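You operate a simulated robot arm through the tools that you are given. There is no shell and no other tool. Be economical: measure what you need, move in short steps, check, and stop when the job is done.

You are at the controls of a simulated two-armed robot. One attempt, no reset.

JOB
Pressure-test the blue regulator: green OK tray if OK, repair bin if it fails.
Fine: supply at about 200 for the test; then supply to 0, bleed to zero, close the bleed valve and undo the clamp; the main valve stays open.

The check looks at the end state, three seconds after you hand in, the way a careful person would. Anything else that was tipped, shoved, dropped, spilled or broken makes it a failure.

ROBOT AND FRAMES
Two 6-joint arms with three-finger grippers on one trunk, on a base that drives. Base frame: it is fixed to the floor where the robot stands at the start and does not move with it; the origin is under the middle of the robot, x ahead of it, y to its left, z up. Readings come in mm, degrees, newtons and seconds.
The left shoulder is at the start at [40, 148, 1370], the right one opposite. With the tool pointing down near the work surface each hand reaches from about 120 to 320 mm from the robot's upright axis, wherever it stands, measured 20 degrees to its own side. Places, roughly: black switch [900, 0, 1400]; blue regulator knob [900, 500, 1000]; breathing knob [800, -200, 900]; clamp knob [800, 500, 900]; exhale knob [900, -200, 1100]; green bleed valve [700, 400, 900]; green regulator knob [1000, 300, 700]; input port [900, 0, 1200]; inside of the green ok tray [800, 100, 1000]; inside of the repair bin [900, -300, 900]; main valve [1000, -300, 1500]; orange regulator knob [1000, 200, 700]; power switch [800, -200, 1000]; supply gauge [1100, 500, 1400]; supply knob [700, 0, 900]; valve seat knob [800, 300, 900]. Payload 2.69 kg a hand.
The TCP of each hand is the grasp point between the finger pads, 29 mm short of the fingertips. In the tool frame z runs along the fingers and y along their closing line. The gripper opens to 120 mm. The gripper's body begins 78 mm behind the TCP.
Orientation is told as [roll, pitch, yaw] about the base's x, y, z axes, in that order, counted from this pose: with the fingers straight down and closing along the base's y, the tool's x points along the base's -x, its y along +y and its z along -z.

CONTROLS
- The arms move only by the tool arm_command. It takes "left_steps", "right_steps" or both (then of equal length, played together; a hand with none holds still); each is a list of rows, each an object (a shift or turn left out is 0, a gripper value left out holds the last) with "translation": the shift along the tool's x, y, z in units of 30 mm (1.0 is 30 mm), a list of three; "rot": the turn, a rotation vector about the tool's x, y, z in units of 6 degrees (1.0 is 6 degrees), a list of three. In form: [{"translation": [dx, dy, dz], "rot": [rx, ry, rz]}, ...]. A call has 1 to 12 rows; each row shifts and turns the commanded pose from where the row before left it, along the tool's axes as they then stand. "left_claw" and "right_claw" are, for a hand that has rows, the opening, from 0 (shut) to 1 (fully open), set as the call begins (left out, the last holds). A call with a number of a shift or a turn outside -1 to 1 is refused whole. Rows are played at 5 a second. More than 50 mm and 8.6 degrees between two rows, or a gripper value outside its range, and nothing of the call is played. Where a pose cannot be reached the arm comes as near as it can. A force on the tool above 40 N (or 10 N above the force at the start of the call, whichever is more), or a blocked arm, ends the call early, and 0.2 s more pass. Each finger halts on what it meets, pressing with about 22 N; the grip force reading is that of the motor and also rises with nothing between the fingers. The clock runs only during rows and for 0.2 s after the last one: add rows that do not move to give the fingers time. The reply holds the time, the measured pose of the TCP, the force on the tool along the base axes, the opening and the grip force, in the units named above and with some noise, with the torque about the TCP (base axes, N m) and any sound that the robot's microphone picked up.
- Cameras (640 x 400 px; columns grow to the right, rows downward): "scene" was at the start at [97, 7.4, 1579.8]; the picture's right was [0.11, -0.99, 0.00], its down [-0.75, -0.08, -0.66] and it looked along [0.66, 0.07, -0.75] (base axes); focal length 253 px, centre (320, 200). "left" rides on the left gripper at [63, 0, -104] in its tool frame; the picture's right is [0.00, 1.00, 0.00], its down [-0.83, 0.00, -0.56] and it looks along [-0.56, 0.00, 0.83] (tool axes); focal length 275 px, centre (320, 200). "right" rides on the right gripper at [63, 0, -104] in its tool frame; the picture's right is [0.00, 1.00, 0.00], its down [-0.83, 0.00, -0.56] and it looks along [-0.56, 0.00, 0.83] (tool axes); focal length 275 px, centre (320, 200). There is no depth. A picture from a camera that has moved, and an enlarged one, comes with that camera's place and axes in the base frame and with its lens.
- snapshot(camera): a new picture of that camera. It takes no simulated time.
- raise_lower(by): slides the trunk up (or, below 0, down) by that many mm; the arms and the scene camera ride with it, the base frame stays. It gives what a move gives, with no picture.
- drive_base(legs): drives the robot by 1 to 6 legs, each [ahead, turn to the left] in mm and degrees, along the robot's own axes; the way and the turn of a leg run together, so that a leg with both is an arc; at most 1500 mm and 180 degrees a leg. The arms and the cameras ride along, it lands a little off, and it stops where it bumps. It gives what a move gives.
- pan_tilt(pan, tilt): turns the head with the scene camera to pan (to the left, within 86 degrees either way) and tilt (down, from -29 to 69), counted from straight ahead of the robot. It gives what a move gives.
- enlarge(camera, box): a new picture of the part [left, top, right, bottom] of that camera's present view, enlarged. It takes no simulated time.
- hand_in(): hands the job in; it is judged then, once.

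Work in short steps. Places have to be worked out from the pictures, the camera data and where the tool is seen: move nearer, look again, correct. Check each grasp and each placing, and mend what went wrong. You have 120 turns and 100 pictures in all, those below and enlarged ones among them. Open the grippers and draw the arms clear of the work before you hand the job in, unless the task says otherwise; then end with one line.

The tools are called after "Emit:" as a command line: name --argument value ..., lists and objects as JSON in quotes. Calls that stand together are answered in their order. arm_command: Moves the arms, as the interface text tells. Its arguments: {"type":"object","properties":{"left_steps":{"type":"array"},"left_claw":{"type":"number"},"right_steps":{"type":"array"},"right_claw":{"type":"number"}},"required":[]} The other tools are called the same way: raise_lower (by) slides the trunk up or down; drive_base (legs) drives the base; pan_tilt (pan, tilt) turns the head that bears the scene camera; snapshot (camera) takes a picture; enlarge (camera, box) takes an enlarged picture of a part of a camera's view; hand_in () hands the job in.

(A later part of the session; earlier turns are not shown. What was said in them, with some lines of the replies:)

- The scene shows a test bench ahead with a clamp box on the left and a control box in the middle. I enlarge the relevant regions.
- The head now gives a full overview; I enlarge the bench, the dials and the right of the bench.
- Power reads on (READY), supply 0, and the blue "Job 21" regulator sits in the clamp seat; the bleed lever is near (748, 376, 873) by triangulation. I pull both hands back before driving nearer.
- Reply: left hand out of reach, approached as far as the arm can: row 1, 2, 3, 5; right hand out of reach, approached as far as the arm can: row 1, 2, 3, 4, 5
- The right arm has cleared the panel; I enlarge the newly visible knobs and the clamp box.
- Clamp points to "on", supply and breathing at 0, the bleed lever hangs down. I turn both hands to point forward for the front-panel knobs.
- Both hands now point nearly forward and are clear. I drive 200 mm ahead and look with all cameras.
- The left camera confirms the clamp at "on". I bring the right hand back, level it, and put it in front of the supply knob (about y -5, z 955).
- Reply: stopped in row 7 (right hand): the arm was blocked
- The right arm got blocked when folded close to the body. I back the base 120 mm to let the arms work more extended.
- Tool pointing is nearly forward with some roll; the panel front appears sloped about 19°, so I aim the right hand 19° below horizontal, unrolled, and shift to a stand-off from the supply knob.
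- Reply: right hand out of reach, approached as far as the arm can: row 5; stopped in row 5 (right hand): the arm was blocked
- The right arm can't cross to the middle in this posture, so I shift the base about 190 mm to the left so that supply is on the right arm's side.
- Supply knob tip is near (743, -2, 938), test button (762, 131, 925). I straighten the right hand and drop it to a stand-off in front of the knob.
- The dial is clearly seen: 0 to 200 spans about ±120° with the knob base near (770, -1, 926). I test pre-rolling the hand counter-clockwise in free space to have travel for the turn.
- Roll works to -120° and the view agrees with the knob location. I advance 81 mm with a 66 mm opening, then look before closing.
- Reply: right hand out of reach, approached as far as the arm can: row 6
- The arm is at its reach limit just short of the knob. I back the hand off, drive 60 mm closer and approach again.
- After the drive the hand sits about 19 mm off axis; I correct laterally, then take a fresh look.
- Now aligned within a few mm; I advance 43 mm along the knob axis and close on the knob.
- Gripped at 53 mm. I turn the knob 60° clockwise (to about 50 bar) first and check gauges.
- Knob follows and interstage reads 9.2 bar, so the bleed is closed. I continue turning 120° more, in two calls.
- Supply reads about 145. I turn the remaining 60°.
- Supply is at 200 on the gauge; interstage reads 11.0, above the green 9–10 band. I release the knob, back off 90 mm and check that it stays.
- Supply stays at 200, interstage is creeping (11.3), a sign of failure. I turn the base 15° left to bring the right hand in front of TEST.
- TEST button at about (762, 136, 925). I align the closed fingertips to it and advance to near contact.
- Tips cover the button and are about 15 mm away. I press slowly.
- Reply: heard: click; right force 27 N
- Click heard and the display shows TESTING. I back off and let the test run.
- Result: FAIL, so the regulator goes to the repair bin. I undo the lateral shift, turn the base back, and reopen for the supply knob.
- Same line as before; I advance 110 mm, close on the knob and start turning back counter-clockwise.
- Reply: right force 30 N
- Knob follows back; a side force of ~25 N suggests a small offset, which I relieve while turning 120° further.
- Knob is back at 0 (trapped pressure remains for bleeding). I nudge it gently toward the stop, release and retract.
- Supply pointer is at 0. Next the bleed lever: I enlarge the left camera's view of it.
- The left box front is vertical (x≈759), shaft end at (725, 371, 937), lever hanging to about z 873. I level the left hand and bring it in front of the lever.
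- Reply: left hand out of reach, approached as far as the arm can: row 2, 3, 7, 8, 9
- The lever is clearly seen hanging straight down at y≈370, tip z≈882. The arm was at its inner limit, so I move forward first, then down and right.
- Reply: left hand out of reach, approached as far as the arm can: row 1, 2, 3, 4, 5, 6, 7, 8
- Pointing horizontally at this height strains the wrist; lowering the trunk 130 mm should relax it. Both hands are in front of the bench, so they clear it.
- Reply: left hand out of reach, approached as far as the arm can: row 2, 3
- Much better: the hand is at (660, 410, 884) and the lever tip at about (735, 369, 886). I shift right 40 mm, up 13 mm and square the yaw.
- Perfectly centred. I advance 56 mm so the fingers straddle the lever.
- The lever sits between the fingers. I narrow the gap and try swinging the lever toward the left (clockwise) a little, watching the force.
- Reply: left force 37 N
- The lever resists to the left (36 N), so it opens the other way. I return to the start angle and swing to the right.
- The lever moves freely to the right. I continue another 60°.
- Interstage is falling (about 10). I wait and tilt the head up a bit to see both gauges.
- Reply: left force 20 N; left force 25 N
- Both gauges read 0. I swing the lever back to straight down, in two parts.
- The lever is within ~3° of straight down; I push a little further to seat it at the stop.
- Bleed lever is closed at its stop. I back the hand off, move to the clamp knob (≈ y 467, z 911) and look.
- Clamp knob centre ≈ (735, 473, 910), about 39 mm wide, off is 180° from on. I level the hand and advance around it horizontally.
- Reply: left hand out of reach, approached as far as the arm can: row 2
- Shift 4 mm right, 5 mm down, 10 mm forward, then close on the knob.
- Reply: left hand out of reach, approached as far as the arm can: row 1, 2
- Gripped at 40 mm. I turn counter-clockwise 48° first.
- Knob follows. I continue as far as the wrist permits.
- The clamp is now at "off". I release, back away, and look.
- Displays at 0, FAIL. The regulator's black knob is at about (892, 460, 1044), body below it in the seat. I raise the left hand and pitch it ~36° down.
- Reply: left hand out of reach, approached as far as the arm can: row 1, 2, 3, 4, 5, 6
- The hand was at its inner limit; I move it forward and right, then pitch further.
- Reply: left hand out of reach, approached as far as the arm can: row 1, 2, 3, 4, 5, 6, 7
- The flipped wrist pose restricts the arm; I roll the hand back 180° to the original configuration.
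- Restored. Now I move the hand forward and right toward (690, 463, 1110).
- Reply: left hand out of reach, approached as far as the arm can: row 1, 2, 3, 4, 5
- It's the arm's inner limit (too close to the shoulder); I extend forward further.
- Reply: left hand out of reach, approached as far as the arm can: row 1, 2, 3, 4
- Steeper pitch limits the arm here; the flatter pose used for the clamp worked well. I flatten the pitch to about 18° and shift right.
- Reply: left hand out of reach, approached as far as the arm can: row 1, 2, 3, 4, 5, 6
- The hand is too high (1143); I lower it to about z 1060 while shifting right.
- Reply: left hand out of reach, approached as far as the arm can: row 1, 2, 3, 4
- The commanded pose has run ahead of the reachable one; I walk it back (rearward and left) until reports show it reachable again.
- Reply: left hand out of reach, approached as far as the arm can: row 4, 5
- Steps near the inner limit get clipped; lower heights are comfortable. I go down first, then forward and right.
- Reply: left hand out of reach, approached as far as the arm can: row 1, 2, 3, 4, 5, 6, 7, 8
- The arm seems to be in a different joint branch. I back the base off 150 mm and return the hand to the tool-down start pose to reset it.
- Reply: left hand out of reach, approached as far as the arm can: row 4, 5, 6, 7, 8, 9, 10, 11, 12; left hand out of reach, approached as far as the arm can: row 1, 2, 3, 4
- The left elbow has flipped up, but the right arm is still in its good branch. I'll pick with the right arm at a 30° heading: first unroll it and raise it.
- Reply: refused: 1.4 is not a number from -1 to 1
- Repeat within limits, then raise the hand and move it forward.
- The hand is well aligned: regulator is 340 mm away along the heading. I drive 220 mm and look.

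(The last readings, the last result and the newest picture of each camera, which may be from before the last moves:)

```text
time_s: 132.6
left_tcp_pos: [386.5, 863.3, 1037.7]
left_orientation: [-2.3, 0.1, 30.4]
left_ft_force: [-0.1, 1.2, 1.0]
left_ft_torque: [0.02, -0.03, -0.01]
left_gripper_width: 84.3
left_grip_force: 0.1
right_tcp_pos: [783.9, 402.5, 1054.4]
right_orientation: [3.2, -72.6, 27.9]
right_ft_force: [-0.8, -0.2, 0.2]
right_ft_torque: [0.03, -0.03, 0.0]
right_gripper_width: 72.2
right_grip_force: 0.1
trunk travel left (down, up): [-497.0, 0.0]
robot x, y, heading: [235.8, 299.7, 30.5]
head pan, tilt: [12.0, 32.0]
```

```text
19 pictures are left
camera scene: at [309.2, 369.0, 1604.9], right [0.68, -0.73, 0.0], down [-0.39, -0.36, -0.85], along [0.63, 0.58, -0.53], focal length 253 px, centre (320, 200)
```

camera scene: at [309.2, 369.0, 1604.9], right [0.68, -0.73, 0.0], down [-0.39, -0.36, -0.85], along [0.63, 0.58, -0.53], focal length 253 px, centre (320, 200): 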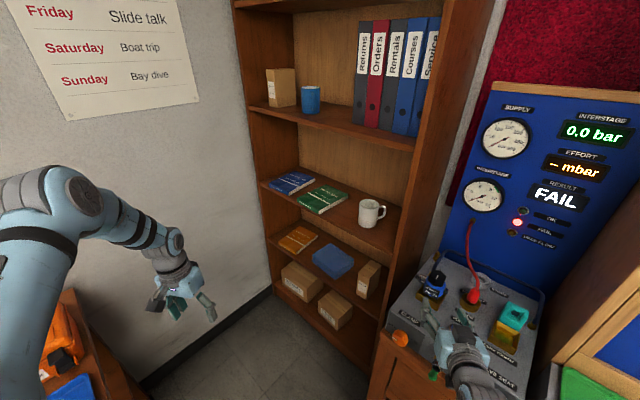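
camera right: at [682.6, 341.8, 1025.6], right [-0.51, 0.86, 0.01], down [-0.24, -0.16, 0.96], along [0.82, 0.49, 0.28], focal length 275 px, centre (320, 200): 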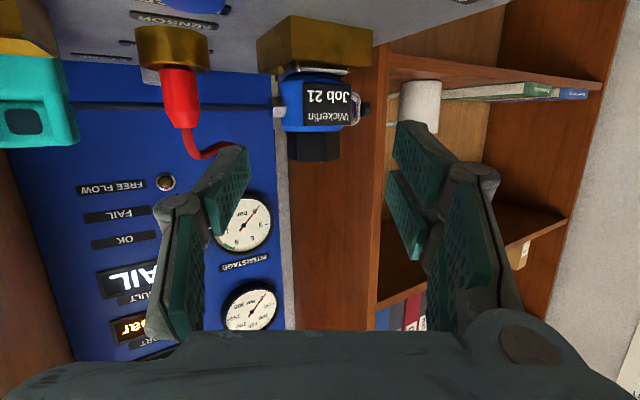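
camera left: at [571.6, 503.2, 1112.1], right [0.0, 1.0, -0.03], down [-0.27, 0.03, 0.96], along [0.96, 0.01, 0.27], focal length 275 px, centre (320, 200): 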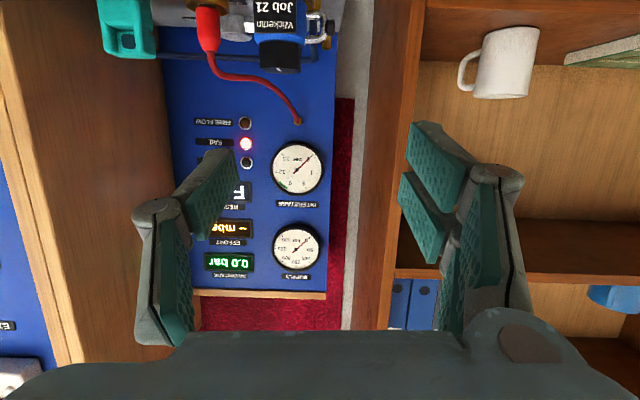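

The knob lies 121 mm ahead along the tool and ~12 mm above after a short drive. I drive 60 mm, correct the height, and look again.

Emit:
drive_base --legs '[[60, 0]]'

Emit:
arm_command --right_steps '[{"translation": [-0.4, -0.1, 0]}, {}, {}]'

Emit:
snapshot --camera "right"

```text
time_s: 133.5
left_tcp_pos: [433.4, 891.2, 1042.1]
left_orientation: [-2.5, -0.3, 30.5]
left_ft_force: [0.3, 0.0, 0.5]
left_ft_torque: [0.03, -0.06, 0.02]
left_gripper_width: 84.1
left_grip_force: 0.1
right_tcp_pos: [830.1, 429.4, 1058.2]
right_orientation: [3.1, -73.0, 27.7]
right_ft_force: [-0.8, -0.1, -0.5]
right_ft_torque: [0.0, -0.01, 0.01]
right_gripper_width: 72.1
right_grip_force: 0.0
trunk travel left (down, up): [-497.0, 0.0]
robot x, y, heading: [286.3, 333.6, 30.6]
head pan, tilt: [12.0, 32.0]
```

```text
time_s: 134.3
left_tcp_pos: [437.3, 895.3, 1038.7]
left_orientation: [-2.4, 0.2, 30.5]
left_ft_force: [-0.9, -0.8, 0.1]
left_ft_torque: [0.01, -0.02, 0.01]
left_gripper_width: 83.6
left_grip_force: 0.1
right_tcp_pos: [840.5, 433.4, 1066.3]
right_orientation: [3.2, -72.5, 27.8]
right_ft_force: [-0.5, 0.3, -0.4]
right_ft_torque: [0.02, 0.03, 0.0]
right_gripper_width: 72.1
right_grip_force: 0.0
trunk travel left (down, up): [-497.0, 0.0]
robot x, y, heading: [284.9, 332.9, 30.6]
head pan, tilt: [12.0, 32.0]
```

```text
18 pictures are left
camera right: at [740.1, 371.9, 1036.4], right [-0.51, 0.86, 0.01], down [-0.24, -0.16, 0.96], along [0.82, 0.49, 0.28], focal length 275 px, centre (320, 200)
```

right: 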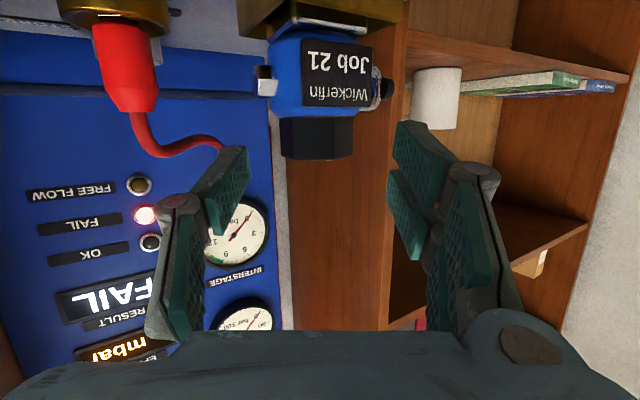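

Knob centre at (892, 460, 1047). I advance 61 mm along the tool, slightly high, to straddle the knob.

Emit:
arm_command --right_steps '[{"translation": [-0.2, -0.1, 0]}, {"translation": [0, 0, 0.6]}, {"translation": [0, 0, 0.6]}, {"translation": [0, 0, 0.5]}, {"translation": [0, 0, 0.35]}, {}]'

Emit:
snapshot --camera "right"

```text
time_s: 135.7
left_tcp_pos: [438.6, 896.9, 1036.9]
left_orientation: [-2.3, 0.2, 30.5]
left_ft_force: [0.0, 0.2, -0.7]
left_ft_torque: [0.01, 0.01, 0.01]
left_gripper_width: 83.9
left_grip_force: 0.1
right_tcp_pos: [893.9, 464.7, 1052.3]
right_orientation: [3.2, -72.6, 27.8]
right_ft_force: [-5.1, -0.2, 4.5]
right_ft_torque: [0.14, 0.1, 0.22]
right_gripper_width: 74.5
right_grip_force: 2.2
trunk travel left (down, up): [-497.0, 0.0]
robot x, y, heading: [283.0, 332.2, 30.5]
head pan, tilt: [12.0, 32.0]
```

```text
17 pictures are left
camera right: at [793.8, 403.0, 1022.7], right [-0.51, 0.86, 0.01], down [-0.24, -0.15, 0.96], along [0.83, 0.49, 0.28], focal length 275 px, centre (320, 200)
```

right: 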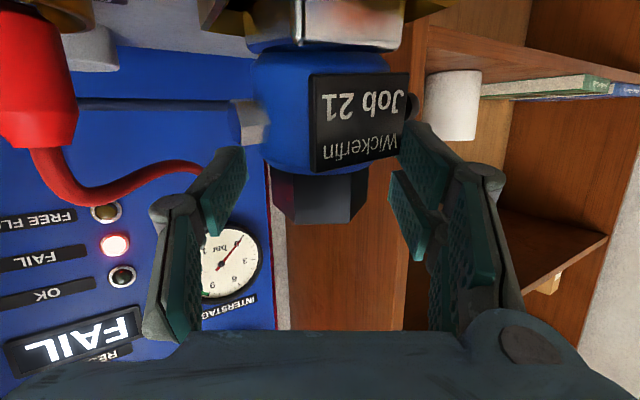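

A light touch on the regulator's side hook; I lift 4 mm and close on the knob.

Emit:
arm_command --right_steps '[{"translation": [-0.13, 0, 0]}, {}]'

Emit:
arm_command --right_steps '[{}, {}, {}]' --right_claw 0.25

Emit:
snapshot --camera "right"

```text
time_s: 136.3
left_tcp_pos: [439.6, 896.5, 1037.2]
left_orientation: [-2.3, 0.3, 30.5]
left_ft_force: [0.5, -1.8, -0.3]
left_ft_torque: [0.0, 0.03, -0.02]
left_gripper_width: 83.9
left_grip_force: 0.1
right_tcp_pos: [896.2, 463.4, 1054.8]
right_orientation: [3.1, -72.4, 27.8]
right_ft_force: [-2.1, -1.3, 0.1]
right_ft_torque: [-0.02, 0.05, 0.06]
right_gripper_width: 72.2
right_grip_force: 0.6
trunk travel left (down, up): [-497.0, 0.0]
robot x, y, heading: [285.1, 332.9, 30.6]
head pan, tilt: [12.0, 32.0]
```

```text
time_s: 137.1
left_tcp_pos: [438.3, 897.4, 1036.7]
left_orientation: [-2.4, 0.2, 30.4]
left_ft_force: [0.1, -0.4, 0.4]
left_ft_torque: [0.02, 0.01, 0.01]
left_gripper_width: 83.9
left_grip_force: 0.1
right_tcp_pos: [893.6, 463.2, 1056.4]
right_orientation: [3.2, -72.6, 27.9]
right_ft_force: [-8.5, -0.5, 4.7]
right_ft_torque: [0.36, 0.56, 0.57]
right_gripper_width: 49.7
right_grip_force: 22.1
trunk travel left (down, up): [-497.0, 0.0]
robot x, y, heading: [283.9, 332.3, 30.7]
head pan, tilt: [12.0, 32.0]
```

```text
16 pictures are left
camera right: at [793.1, 403.2, 1027.2], right [-0.51, 0.86, 0.01], down [-0.24, -0.15, 0.96], along [0.82, 0.49, 0.28], focal length 275 px, centre (320, 200)
```

right: 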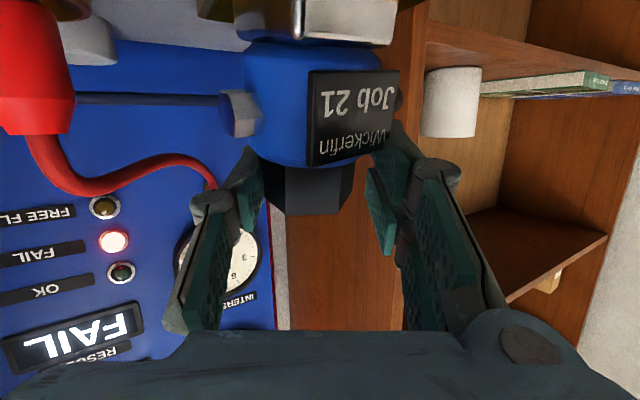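

Gripped at 49.7 mm. I settle, then lift straight up 30 mm and check.

Emit:
arm_command --right_steps '[{}, {}, {"translation": [-0.24, 0, -0.076]}, {"translation": [-0.24, 0, -0.076]}, {"translation": [-0.24, 0, -0.076]}, {"translation": [-0.24, 0, -0.076]}, {}]'

Emit:
snapshot --camera "right"

```text
time_s: 138.7
left_tcp_pos: [440.6, 896.9, 1037.2]
left_orientation: [-2.3, 0.4, 30.5]
left_ft_force: [0.2, 0.2, 0.4]
left_ft_torque: [0.02, -0.04, 0.02]
left_gripper_width: 83.8
left_grip_force: 0.2
right_tcp_pos: [898.5, 463.0, 1085.2]
right_orientation: [3.1, -72.4, 27.8]
right_ft_force: [-0.7, 0.3, -5.2]
right_ft_torque: [0.0, 0.02, 0.0]
right_gripper_width: 45.1
right_grip_force: 22.1
trunk travel left (down, up): [-497.0, 0.0]
robot x, y, heading: [283.8, 331.2, 30.6]
head pan, tilt: [12.0, 32.0]
```

```text
15 pictures are left
camera right: at [797.5, 402.1, 1056.5], right [-0.51, 0.86, 0.01], down [-0.23, -0.15, 0.96], along [0.83, 0.49, 0.28], focal length 275 px, centre (320, 200)
```

right: 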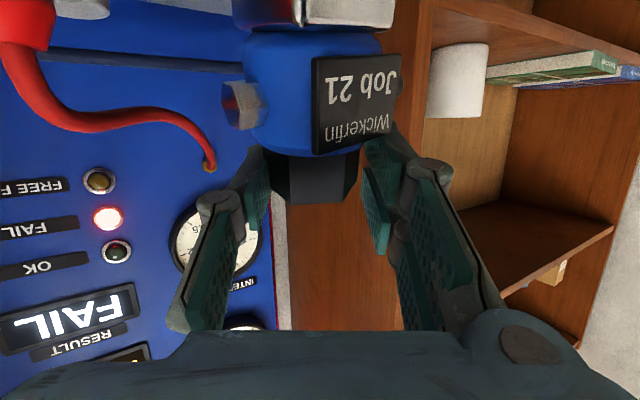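

The regulator came out (5 N load) and moves with the hand. I lift another 60 mm and back the base away.

Emit:
arm_command --right_steps '[{"translation": [-0.4, 0, -0.127]}, {"translation": [-0.4, 0, -0.127]}, {"translation": [-0.4, 0, -0.127]}, {"translation": [-0.4, 0, -0.127]}, {"translation": [-0.4, 0, -0.127]}, {}]'

Emit:
drive_base --legs '[[-260, 0]]'

Emit:
snapshot --camera "right"

```text
time_s: 140.1
left_tcp_pos: [440.9, 896.1, 1035.8]
left_orientation: [-2.2, 0.2, 30.4]
left_ft_force: [-0.7, -0.4, -0.2]
left_ft_torque: [0.01, -0.03, 0.03]
left_gripper_width: 83.8
left_grip_force: 0.0
right_tcp_pos: [897.6, 461.2, 1148.6]
right_orientation: [3.2, -72.4, 27.8]
right_ft_force: [0.8, -1.0, -5.6]
right_ft_torque: [-0.04, 0.01, -0.02]
right_gripper_width: 45.3
right_grip_force: 22.3
trunk travel left (down, up): [-497.0, 0.0]
robot x, y, heading: [283.0, 333.5, 30.5]
head pan, tilt: [12.0, 32.0]
```

```text
time_s: 142.0
left_tcp_pos: [221.3, 766.7, 1035.5]
left_orientation: [-2.3, 0.6, 30.6]
left_ft_force: [0.3, 0.8, 0.1]
left_ft_torque: [-0.01, 0.02, 0.01]
left_gripper_width: 84.1
left_grip_force: 0.0
right_tcp_pos: [680.2, 334.5, 1145.4]
right_orientation: [3.1, -72.1, 28.0]
right_ft_force: [-0.3, 0.4, -4.9]
right_ft_torque: [0.0, 0.0, 0.0]
right_gripper_width: 45.2
right_grip_force: 21.8
trunk travel left (down, up): [-497.0, 0.0]
robot x, y, heading: [65.0, 200.0, 30.9]
head pan, tilt: [12.0, 32.0]
```

```text
14 pictures are left
camera right: at [579.3, 273.3, 1117.3], right [-0.52, 0.86, 0.01], down [-0.23, -0.15, 0.96], along [0.83, 0.49, 0.27], focal length 275 px, centre (320, 200)
```

right: 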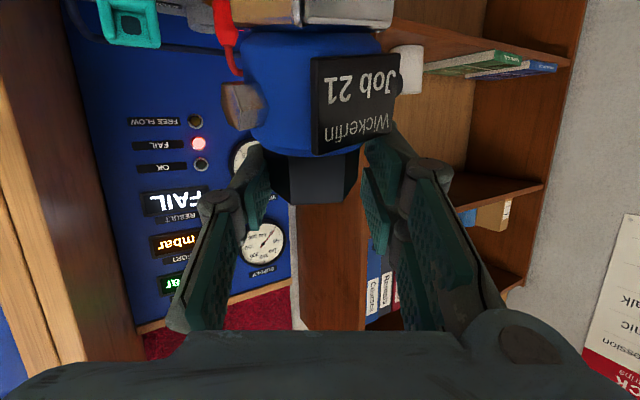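

Secure. The bin is around (880, -330). I back up further, then drive diagonally right to stand before it at heading 0.

Emit:
drive_base --legs '[[-290, 0], [0, -60.9], [330, 0], [0, 30]]'

Emit:
pan_tilt --pan -20 --tilt 40

Emit:
snapshot --camera "scene"

Emit:
snapshot --camera "right"

```text
time_s: 150.0
left_tcp_pos: [522.3, 289.8, 1037.9]
left_orientation: [-2.3, 0.2, -0.1]
left_ft_force: [0.4, 0.3, -0.5]
left_ft_torque: [-0.01, 0.0, -0.01]
left_gripper_width: 83.9
left_grip_force: 0.1
right_tcp_pos: [693.2, -317.5, 1148.0]
right_orientation: [3.2, -72.4, -2.8]
right_ft_force: [-0.6, 0.0, -5.7]
right_ft_torque: [0.01, 0.03, 0.01]
right_gripper_width: 45.0
right_grip_force: 22.2
trunk travel left (down, up): [-497.0, 0.0]
robot x, y, heading: [100.2, -117.4, 0.2]
head pan, tilt: [12.0, 32.0]
```

```text
time_s: 150.9
left_tcp_pos: [522.1, 290.7, 1035.8]
left_orientation: [-2.3, 0.3, -0.1]
left_ft_force: [-0.3, -0.1, -1.1]
left_ft_torque: [0.02, 0.0, 0.01]
left_gripper_width: 84.2
left_grip_force: 0.1
right_tcp_pos: [695.0, -315.1, 1147.4]
right_orientation: [3.1, -72.3, -2.7]
right_ft_force: [-0.1, -0.1, -5.3]
right_ft_torque: [0.01, 0.05, -0.01]
right_gripper_width: 44.7
right_grip_force: 22.4
trunk travel left (down, up): [-497.0, 0.0]
robot x, y, heading: [98.1, -114.5, 0.2]
head pan, tilt: [-20.0, 40.0]
```

```text
13 pictures are left
camera scene: at [200.8, -145.7, 1592.1], right [-0.34, -0.94, 0.0], down [-0.61, 0.22, -0.77], along [0.72, -0.26, -0.64], focal length 253 px, centre (320, 200)
```

scene: 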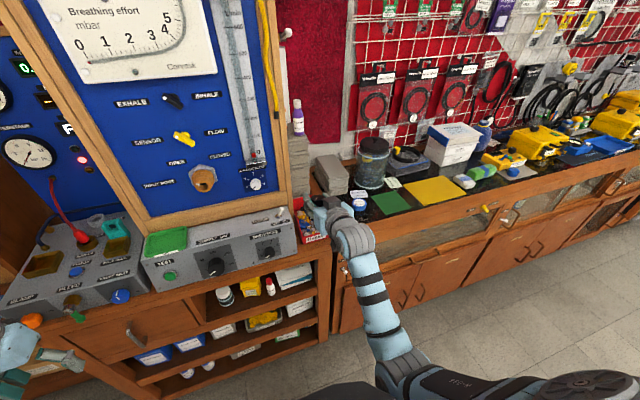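

```text
12 pictures are left
camera right: at [576.8, -316.5, 1119.0], right [-0.01, 1.0, 0.01], down [-0.28, -0.01, 0.96], along [0.96, 0.0, 0.28], focal length 275 px, centre (320, 200)
```

right: 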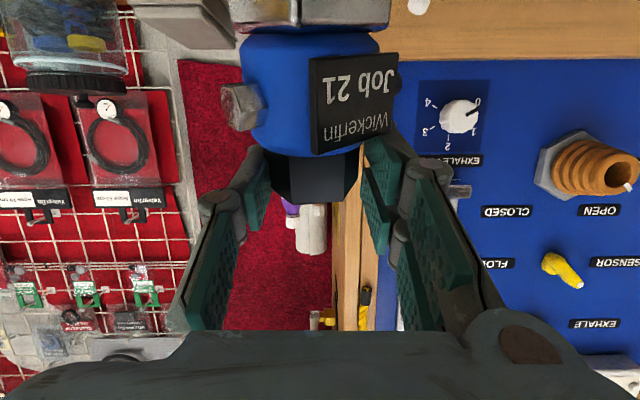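

Arrived as planned. I enlarge the scene view around the bin.

Emit:
enlarge --camera "scene" --box '[260, 160, 380, 270]'

```text
3.64 times, centred on (320, 215) of scene
camera zoom: at [200.8, -145.7, 1592.1], right [-0.34, -0.94, 0.0], down [-0.61, 0.22, -0.77], along [0.72, -0.26, -0.64], focal length 920 px, centre (320, 146)
```

zoom: 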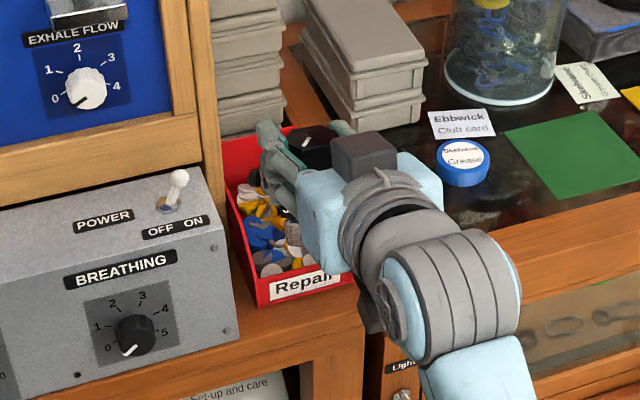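

The bin (rim z≈930) spans about x 775–980, y -290 to -390; the power toggle is at (841, -232). I shift the hand 30 mm right and draw it back 40 mm, then drive 210 mm forward.

Emit:
arm_command --right_steps '[{"translation": [0.2, -0.5, -0.63]}, {"translation": [0.2, -0.5, -0.63]}, {}]'

Emit:
drive_base --legs '[[210, 0]]'

Emit:
snapshot --camera "scene"

```text
time_s: 151.7
left_tcp_pos: [521.1, 290.5, 1036.3]
left_orientation: [-2.2, 0.3, -0.1]
left_ft_force: [-0.6, 0.2, -0.5]
left_ft_torque: [-0.01, -0.02, 0.0]
left_gripper_width: 83.9
left_grip_force: 0.0
right_tcp_pos: [654.9, -346.8, 1147.6]
right_orientation: [3.1, -72.3, -2.6]
right_ft_force: [0.1, -1.4, -5.7]
right_ft_torque: [0.02, 0.04, 0.01]
right_gripper_width: 45.3
right_grip_force: 21.6
trunk travel left (down, up): [-497.0, 0.0]
robot x, y, heading: [103.2, -115.2, 0.1]
head pan, tilt: [-20.0, 40.0]
```

```text
time_s: 153.4
left_tcp_pos: [727.4, 289.7, 1038.4]
left_orientation: [-2.3, 0.2, -0.2]
left_ft_force: [-0.7, 0.0, 0.8]
left_ft_torque: [-0.02, -0.07, 0.02]
left_gripper_width: 83.9
left_grip_force: 0.1
right_tcp_pos: [858.7, -347.3, 1149.1]
right_orientation: [3.3, -72.6, -2.9]
right_ft_force: [-1.0, -0.9, -5.4]
right_ft_torque: [0.01, 0.03, -0.01]
right_gripper_width: 44.8
right_grip_force: 21.9
trunk travel left (down, up): [-497.0, 0.0]
robot x, y, heading: [308.9, -118.3, 0.1]
head pan, tilt: [-20.0, 40.0]
```

```text
10 pictures are left
camera scene: at [403.4, -146.1, 1592.6], right [-0.34, -0.94, 0.0], down [-0.6, 0.22, -0.77], along [0.72, -0.26, -0.64], focal length 253 px, centre (320, 200)
```

scene: 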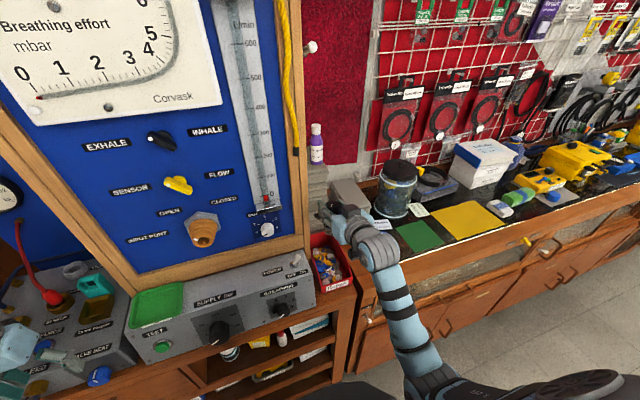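

The bin is now visible beside the hand; I enlarge it to pin down its place.

Emit:
enlarge --camera "scene" --box '[280, 190, 400, 300]'

```text
3.64 times, centred on (340, 245) of scene
camera zoom: at [403.4, -146.1, 1592.6], right [-0.34, -0.94, 0.0], down [-0.6, 0.22, -0.77], along [0.72, -0.26, -0.64], focal length 920 px, centre (247, 36)
```

zoom: 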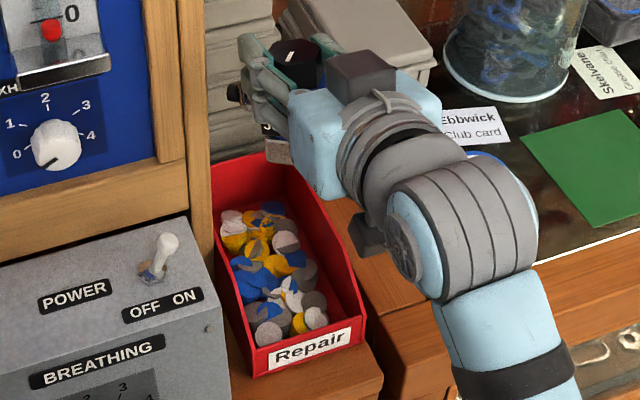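

Bin contents centre ≈ (869, -338, 895). I lower the regulator 140 mm over it.

Emit:
arm_command --right_steps '[{"translation": [0.636, 0.15, 0.25]}, {"translation": [0.636, 0.15, 0.25]}, {"translation": [0.636, 0, 0.203]}, {"translation": [0.636, 0, 0.203]}, {"translation": [0.636, 0, 0.203]}, {"translation": [0.636, 0, 0.203]}, {"translation": [0.636, 0, 0.203]}, {}]'

Emit:
enlarge --camera "scene" --box '[280, 190, 400, 300]'

```text
time_s: 155.2
left_tcp_pos: [731.3, 288.3, 1037.1]
left_orientation: [-2.2, 0.2, -0.3]
left_ft_force: [0.6, 0.2, 0.6]
left_ft_torque: [0.0, -0.01, 0.01]
left_gripper_width: 83.8
left_grip_force: 0.0
right_tcp_pos: [867.8, -336.2, 1004.4]
right_orientation: [3.1, -72.2, -2.8]
right_ft_force: [-0.2, -0.4, -6.5]
right_ft_torque: [0.03, 0.02, -0.02]
right_gripper_width: 44.6
right_grip_force: 22.0
trunk travel left (down, up): [-497.0, 0.0]
robot x, y, heading: [309.8, -114.3, 0.1]
head pan, tilt: [-20.0, 40.0]
```

```text
3.64 times, centred on (340, 245) of scene
camera zoom: at [409.9, -146.1, 1592.1], right [-0.34, -0.94, 0.0], down [-0.6, 0.22, -0.77], along [0.72, -0.26, -0.64], focal length 920 px, centre (247, 36)
```

zoom: 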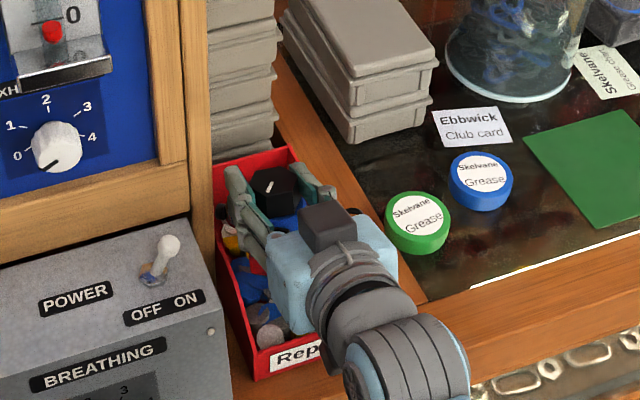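

The regulator is over the bin interior. I lower in small steps until it touches.

Emit:
arm_command --right_steps '[{"translation": [0.19, 0, 0.06]}, {"translation": [0.19, 0, 0.06]}, {"translation": [0.16, 0, 0.05]}, {}]'

Emit:
snapshot --camera "right"

```text
time_s: 156.2
left_tcp_pos: [732.6, 289.2, 1037.4]
left_orientation: [-2.3, 0.2, -0.1]
left_ft_force: [0.4, 0.7, 0.2]
left_ft_torque: [-0.01, -0.01, 0.01]
left_gripper_width: 84.0
left_grip_force: 0.1
right_tcp_pos: [865.8, -334.4, 989.7]
right_orientation: [3.1, -72.2, -3.0]
right_ft_force: [-1.1, 0.4, -6.0]
right_ft_torque: [0.01, 0.0, -0.04]
right_gripper_width: 44.6
right_grip_force: 22.0
trunk travel left (down, up): [-497.0, 0.0]
robot x, y, heading: [313.5, -119.0, -0.2]
head pan, tilt: [-20.0, 40.0]
```

```text
7 pictures are left
camera right: at [748.8, -335.6, 960.1], right [0.0, 1.0, 0.01], down [-0.28, -0.01, 0.96], along [0.96, 0.0, 0.28], focal length 275 px, centre (320, 200)
```

right: 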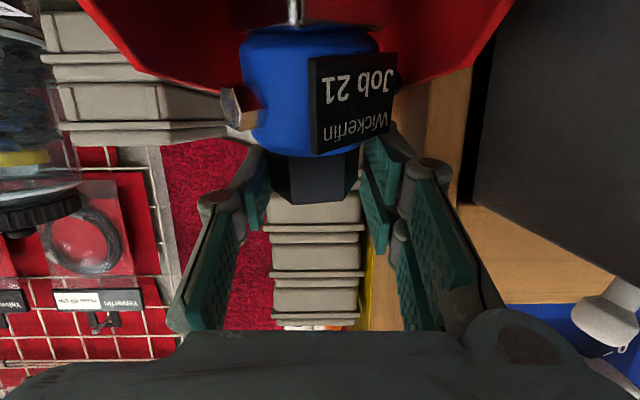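

It's going down between the bin walls. I continue lowering in fine steps.

Emit:
arm_command --right_steps '[{"translation": [0.13, 0, 0.04]}, {"translation": [0.13, 0, 0.04]}, {"translation": [0.13, 0, 0.04]}, {"translation": [0.13, 0, 0.04]}, {}]'

```text
time_s: 157.4
left_tcp_pos: [729.9, 290.1, 1037.5]
left_orientation: [-2.3, 0.2, -0.3]
left_ft_force: [0.2, -0.2, 0.1]
left_ft_torque: [-0.02, -0.02, -0.04]
left_gripper_width: 83.9
left_grip_force: 0.0
right_tcp_pos: [866.2, -335.7, 977.1]
right_orientation: [3.2, -72.9, -3.0]
right_ft_force: [3.2, -1.8, 15.6]
right_ft_torque: [0.34, -0.61, -0.28]
right_gripper_width: 44.9
right_grip_force: 21.9
trunk travel left (down, up): [-497.0, 0.0]
robot x, y, heading: [313.5, -115.7, -0.1]
head pan, tilt: [-20.0, 40.0]
```

Contact made. I ease up 3 mm and open slowly, then raise the hand straight up.

Emit:
arm_command --right_steps '[{"translation": [-0.1, 0, -0.03]}, {}]'

Emit:
arm_command --right_steps '[{}, {}, {}]' --right_claw 0.58

Emit:
snapshot --camera "right"

```text
time_s: 158.0
left_tcp_pos: [730.6, 290.5, 1038.2]
left_orientation: [-2.4, 0.2, -0.2]
left_ft_force: [-0.4, 0.1, -0.5]
left_ft_torque: [0.02, -0.01, -0.02]
left_gripper_width: 84.0
left_grip_force: 0.1
right_tcp_pos: [865.4, -334.2, 977.3]
right_orientation: [3.1, -72.4, -2.8]
right_ft_force: [5.1, -0.8, 9.3]
right_ft_torque: [0.2, -0.53, -0.2]
right_gripper_width: 44.6
right_grip_force: 22.0
trunk travel left (down, up): [-497.0, 0.0]
robot x, y, heading: [311.1, -113.7, 0.3]
head pan, tilt: [-20.0, 40.0]
```

```text
time_s: 158.8
left_tcp_pos: [731.6, 290.1, 1037.0]
left_orientation: [-2.3, 0.3, -0.1]
left_ft_force: [0.4, -0.5, -1.0]
left_ft_torque: [-0.02, -0.02, 0.02]
left_gripper_width: 84.3
left_grip_force: 0.1
right_tcp_pos: [865.6, -335.0, 977.1]
right_orientation: [3.1, -72.3, -2.8]
right_ft_force: [-0.8, -0.5, 0.9]
right_ft_torque: [-0.01, 0.01, -0.04]
right_gripper_width: 69.5
right_grip_force: 0.0
trunk travel left (down, up): [-497.0, 0.0]
robot x, y, heading: [309.7, -114.6, -0.2]
head pan, tilt: [-20.0, 40.0]
```

```text
6 pictures are left
camera right: at [748.3, -335.4, 947.9], right [0.0, 1.0, 0.01], down [-0.28, -0.01, 0.96], along [0.96, 0.0, 0.28], focal length 275 px, centre (320, 200)
```

right: 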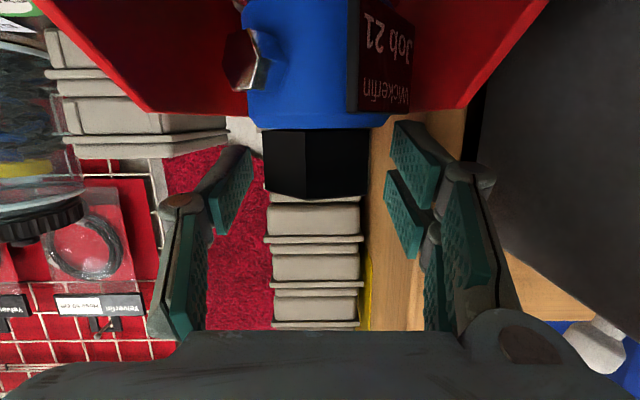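

The regulator stands in the bin, free of the fingers. I raise the hand 120 mm straight up and back the base away.

Emit:
arm_command --right_steps '[{"translation": [-0.4, 0, -0.127]}, {"translation": [-0.636, 0, -0.203]}, {"translation": [-0.636, 0, -0.203]}, {"translation": [-0.636, 0, -0.203]}, {"translation": [-0.636, 0, -0.203]}, {"translation": [-0.636, 0, -0.203]}, {"translation": [-0.636, 0, -0.203]}]'

Emit:
drive_base --legs '[[-250, 0]]'

Emit:
snapshot --camera "scene"

```text
time_s: 160.4
left_tcp_pos: [732.1, 290.7, 1037.4]
left_orientation: [-2.3, 0.3, -0.1]
left_ft_force: [-0.2, 0.0, -0.4]
left_ft_torque: [0.02, 0.01, 0.01]
left_gripper_width: 84.1
left_grip_force: 0.0
right_tcp_pos: [864.8, -338.0, 1110.5]
right_orientation: [3.2, -72.4, -2.9]
right_ft_force: [0.6, -0.6, -0.9]
right_ft_torque: [-0.02, -0.03, 0.02]
right_gripper_width: 69.6
right_grip_force: 0.1
trunk travel left (down, up): [-497.0, 0.0]
robot x, y, heading: [307.5, -115.2, -0.1]
head pan, tilt: [-20.0, 40.0]
```

```text
time_s: 162.2
left_tcp_pos: [489.4, 289.6, 1034.7]
left_orientation: [-2.3, 0.6, -0.2]
left_ft_force: [0.2, -0.3, 0.5]
left_ft_torque: [-0.02, 0.03, -0.02]
left_gripper_width: 84.1
left_grip_force: 0.2
right_tcp_pos: [623.3, -337.6, 1108.9]
right_orientation: [2.9, -72.3, -2.7]
right_ft_force: [-0.3, 0.3, 0.0]
right_ft_torque: [0.03, 0.01, 0.0]
right_gripper_width: 69.3
right_grip_force: 0.1
trunk travel left (down, up): [-497.0, 0.0]
robot x, y, heading: [63.2, -114.6, -0.0]
head pan, tilt: [-20.0, 40.0]
```

```text
5 pictures are left
camera scene: at [169.1, -145.7, 1591.8], right [-0.34, -0.94, 0.0], down [-0.61, 0.22, -0.76], along [0.72, -0.26, -0.65], focal length 253 px, centre (320, 200)
```

scene: 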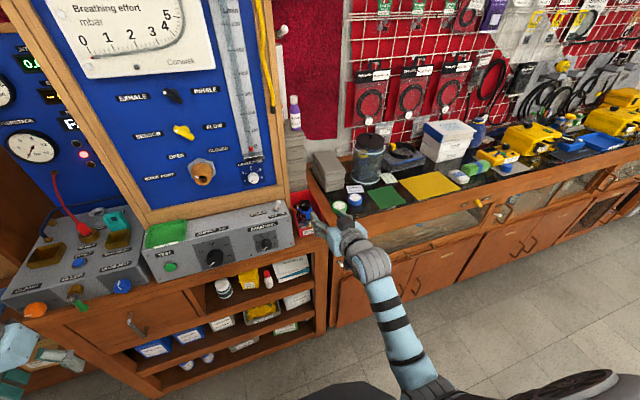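

I pan the head left to check the clamp box, and enlarge the bin.

Emit:
enlarge --camera "scene" --box '[270, 180, 350, 250]'

Emit:
pan_tilt --pan 25 --tilt 35

Emit:
enlarge --camera "scene" --box '[200, 50, 440, 330]'

```text
5.71 times, centred on (310, 215) of scene
camera zoom: at [169.1, -145.7, 1591.8], right [-0.34, -0.94, 0.0], down [-0.61, 0.22, -0.76], along [0.72, -0.26, -0.65], focal length 1446 px, centre (377, 114)
```

zoom: 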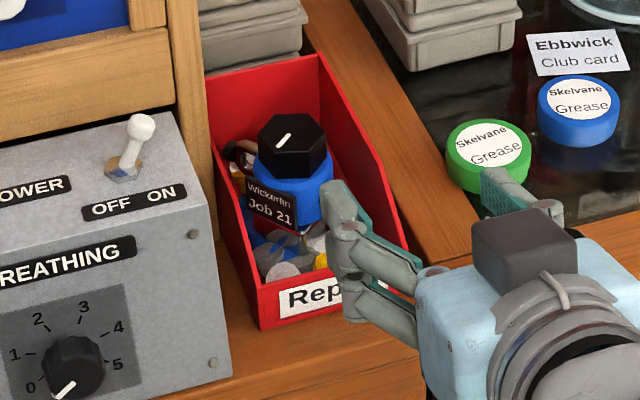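

```text
time_s: 163.3
left_tcp_pos: [484.5, 289.8, 1038.2]
left_orientation: [-2.2, 0.4, -0.2]
left_ft_force: [-0.2, 0.3, 0.1]
left_ft_torque: [0.0, -0.01, -0.01]
left_gripper_width: 84.0
left_grip_force: 0.1
right_tcp_pos: [619.3, -337.6, 1110.2]
right_orientation: [3.1, -72.4, -2.8]
right_ft_force: [-0.3, 0.0, 0.1]
right_ft_torque: [0.0, -0.03, 0.02]
right_gripper_width: 69.8
right_grip_force: 0.1
trunk travel left (down, up): [-497.0, 0.0]
robot x, y, heading: [66.6, -113.8, 0.1]
head pan, tilt: [25.0, 35.0]
```

```text
1.43 times, centred on (320, 190) of scene
camera zoom: at [163.0, -79.6, 1599.8], right [0.42, -0.91, 0.0], down [-0.52, -0.24, -0.82], along [0.74, 0.35, -0.57], focal length 362 px, centre (320, 214)
```

zoom: 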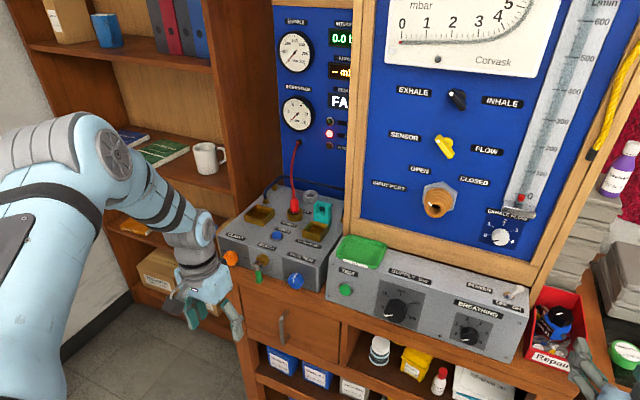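

Regulator is in the bin. A last close look at the clamp, bleed and supply settings.

Emit:
enlarge --camera "scene" --box '[250, 190, 380, 300]'

Emit:
arm_command --right_steps '[{}, {}]' --right_claw 1.0 --left_steps '[{}, {}]' --left_claw 1.0

```text
3.64 times, centred on (315, 245) of scene
camera zoom: at [163.0, -79.6, 1599.8], right [0.42, -0.91, 0.0], down [-0.52, -0.24, -0.82], along [0.74, 0.35, -0.57], focal length 920 px, centre (338, 36)
```

zoom: 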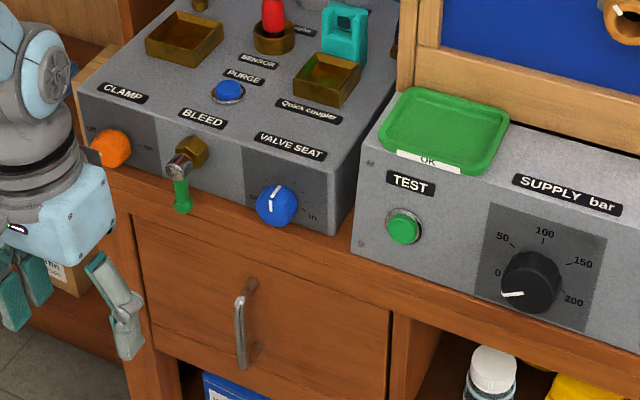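

```text
time_s: 163.9
left_tcp_pos: [485.4, 289.4, 1037.1]
left_orientation: [-2.3, 0.3, -0.1]
left_ft_force: [-0.2, 0.5, 0.1]
left_ft_torque: [0.0, -0.01, 0.0]
left_gripper_width: 120.0
left_grip_force: 0.1
right_tcp_pos: [618.4, -337.1, 1110.3]
right_orientation: [3.1, -72.4, -2.8]
right_ft_force: [0.5, -0.3, -0.6]
right_ft_torque: [0.01, 0.02, -0.01]
right_gripper_width: 120.1
right_grip_force: 0.1
trunk travel left (down, up): [-497.0, 0.0]
robot x, y, heading: [64.4, -117.8, 0.2]
head pan, tilt: [25.0, 35.0]
```

Supply reads 0, the bleed lever is down (closed), the clamp is off, the regulator is in the repair bin and both hands are clear. I hand in.

Emit:
hand_in

```text
The job is handed in.
```

The blue regulator failed: at 200 bar supply the interstage pressure crept up to 13 bar and TEST showed FAIL. It is now in the repair bin, with supply at 0, pressure bled to zero, the bleed valve closed, the clamp undone and the main valve untouched.
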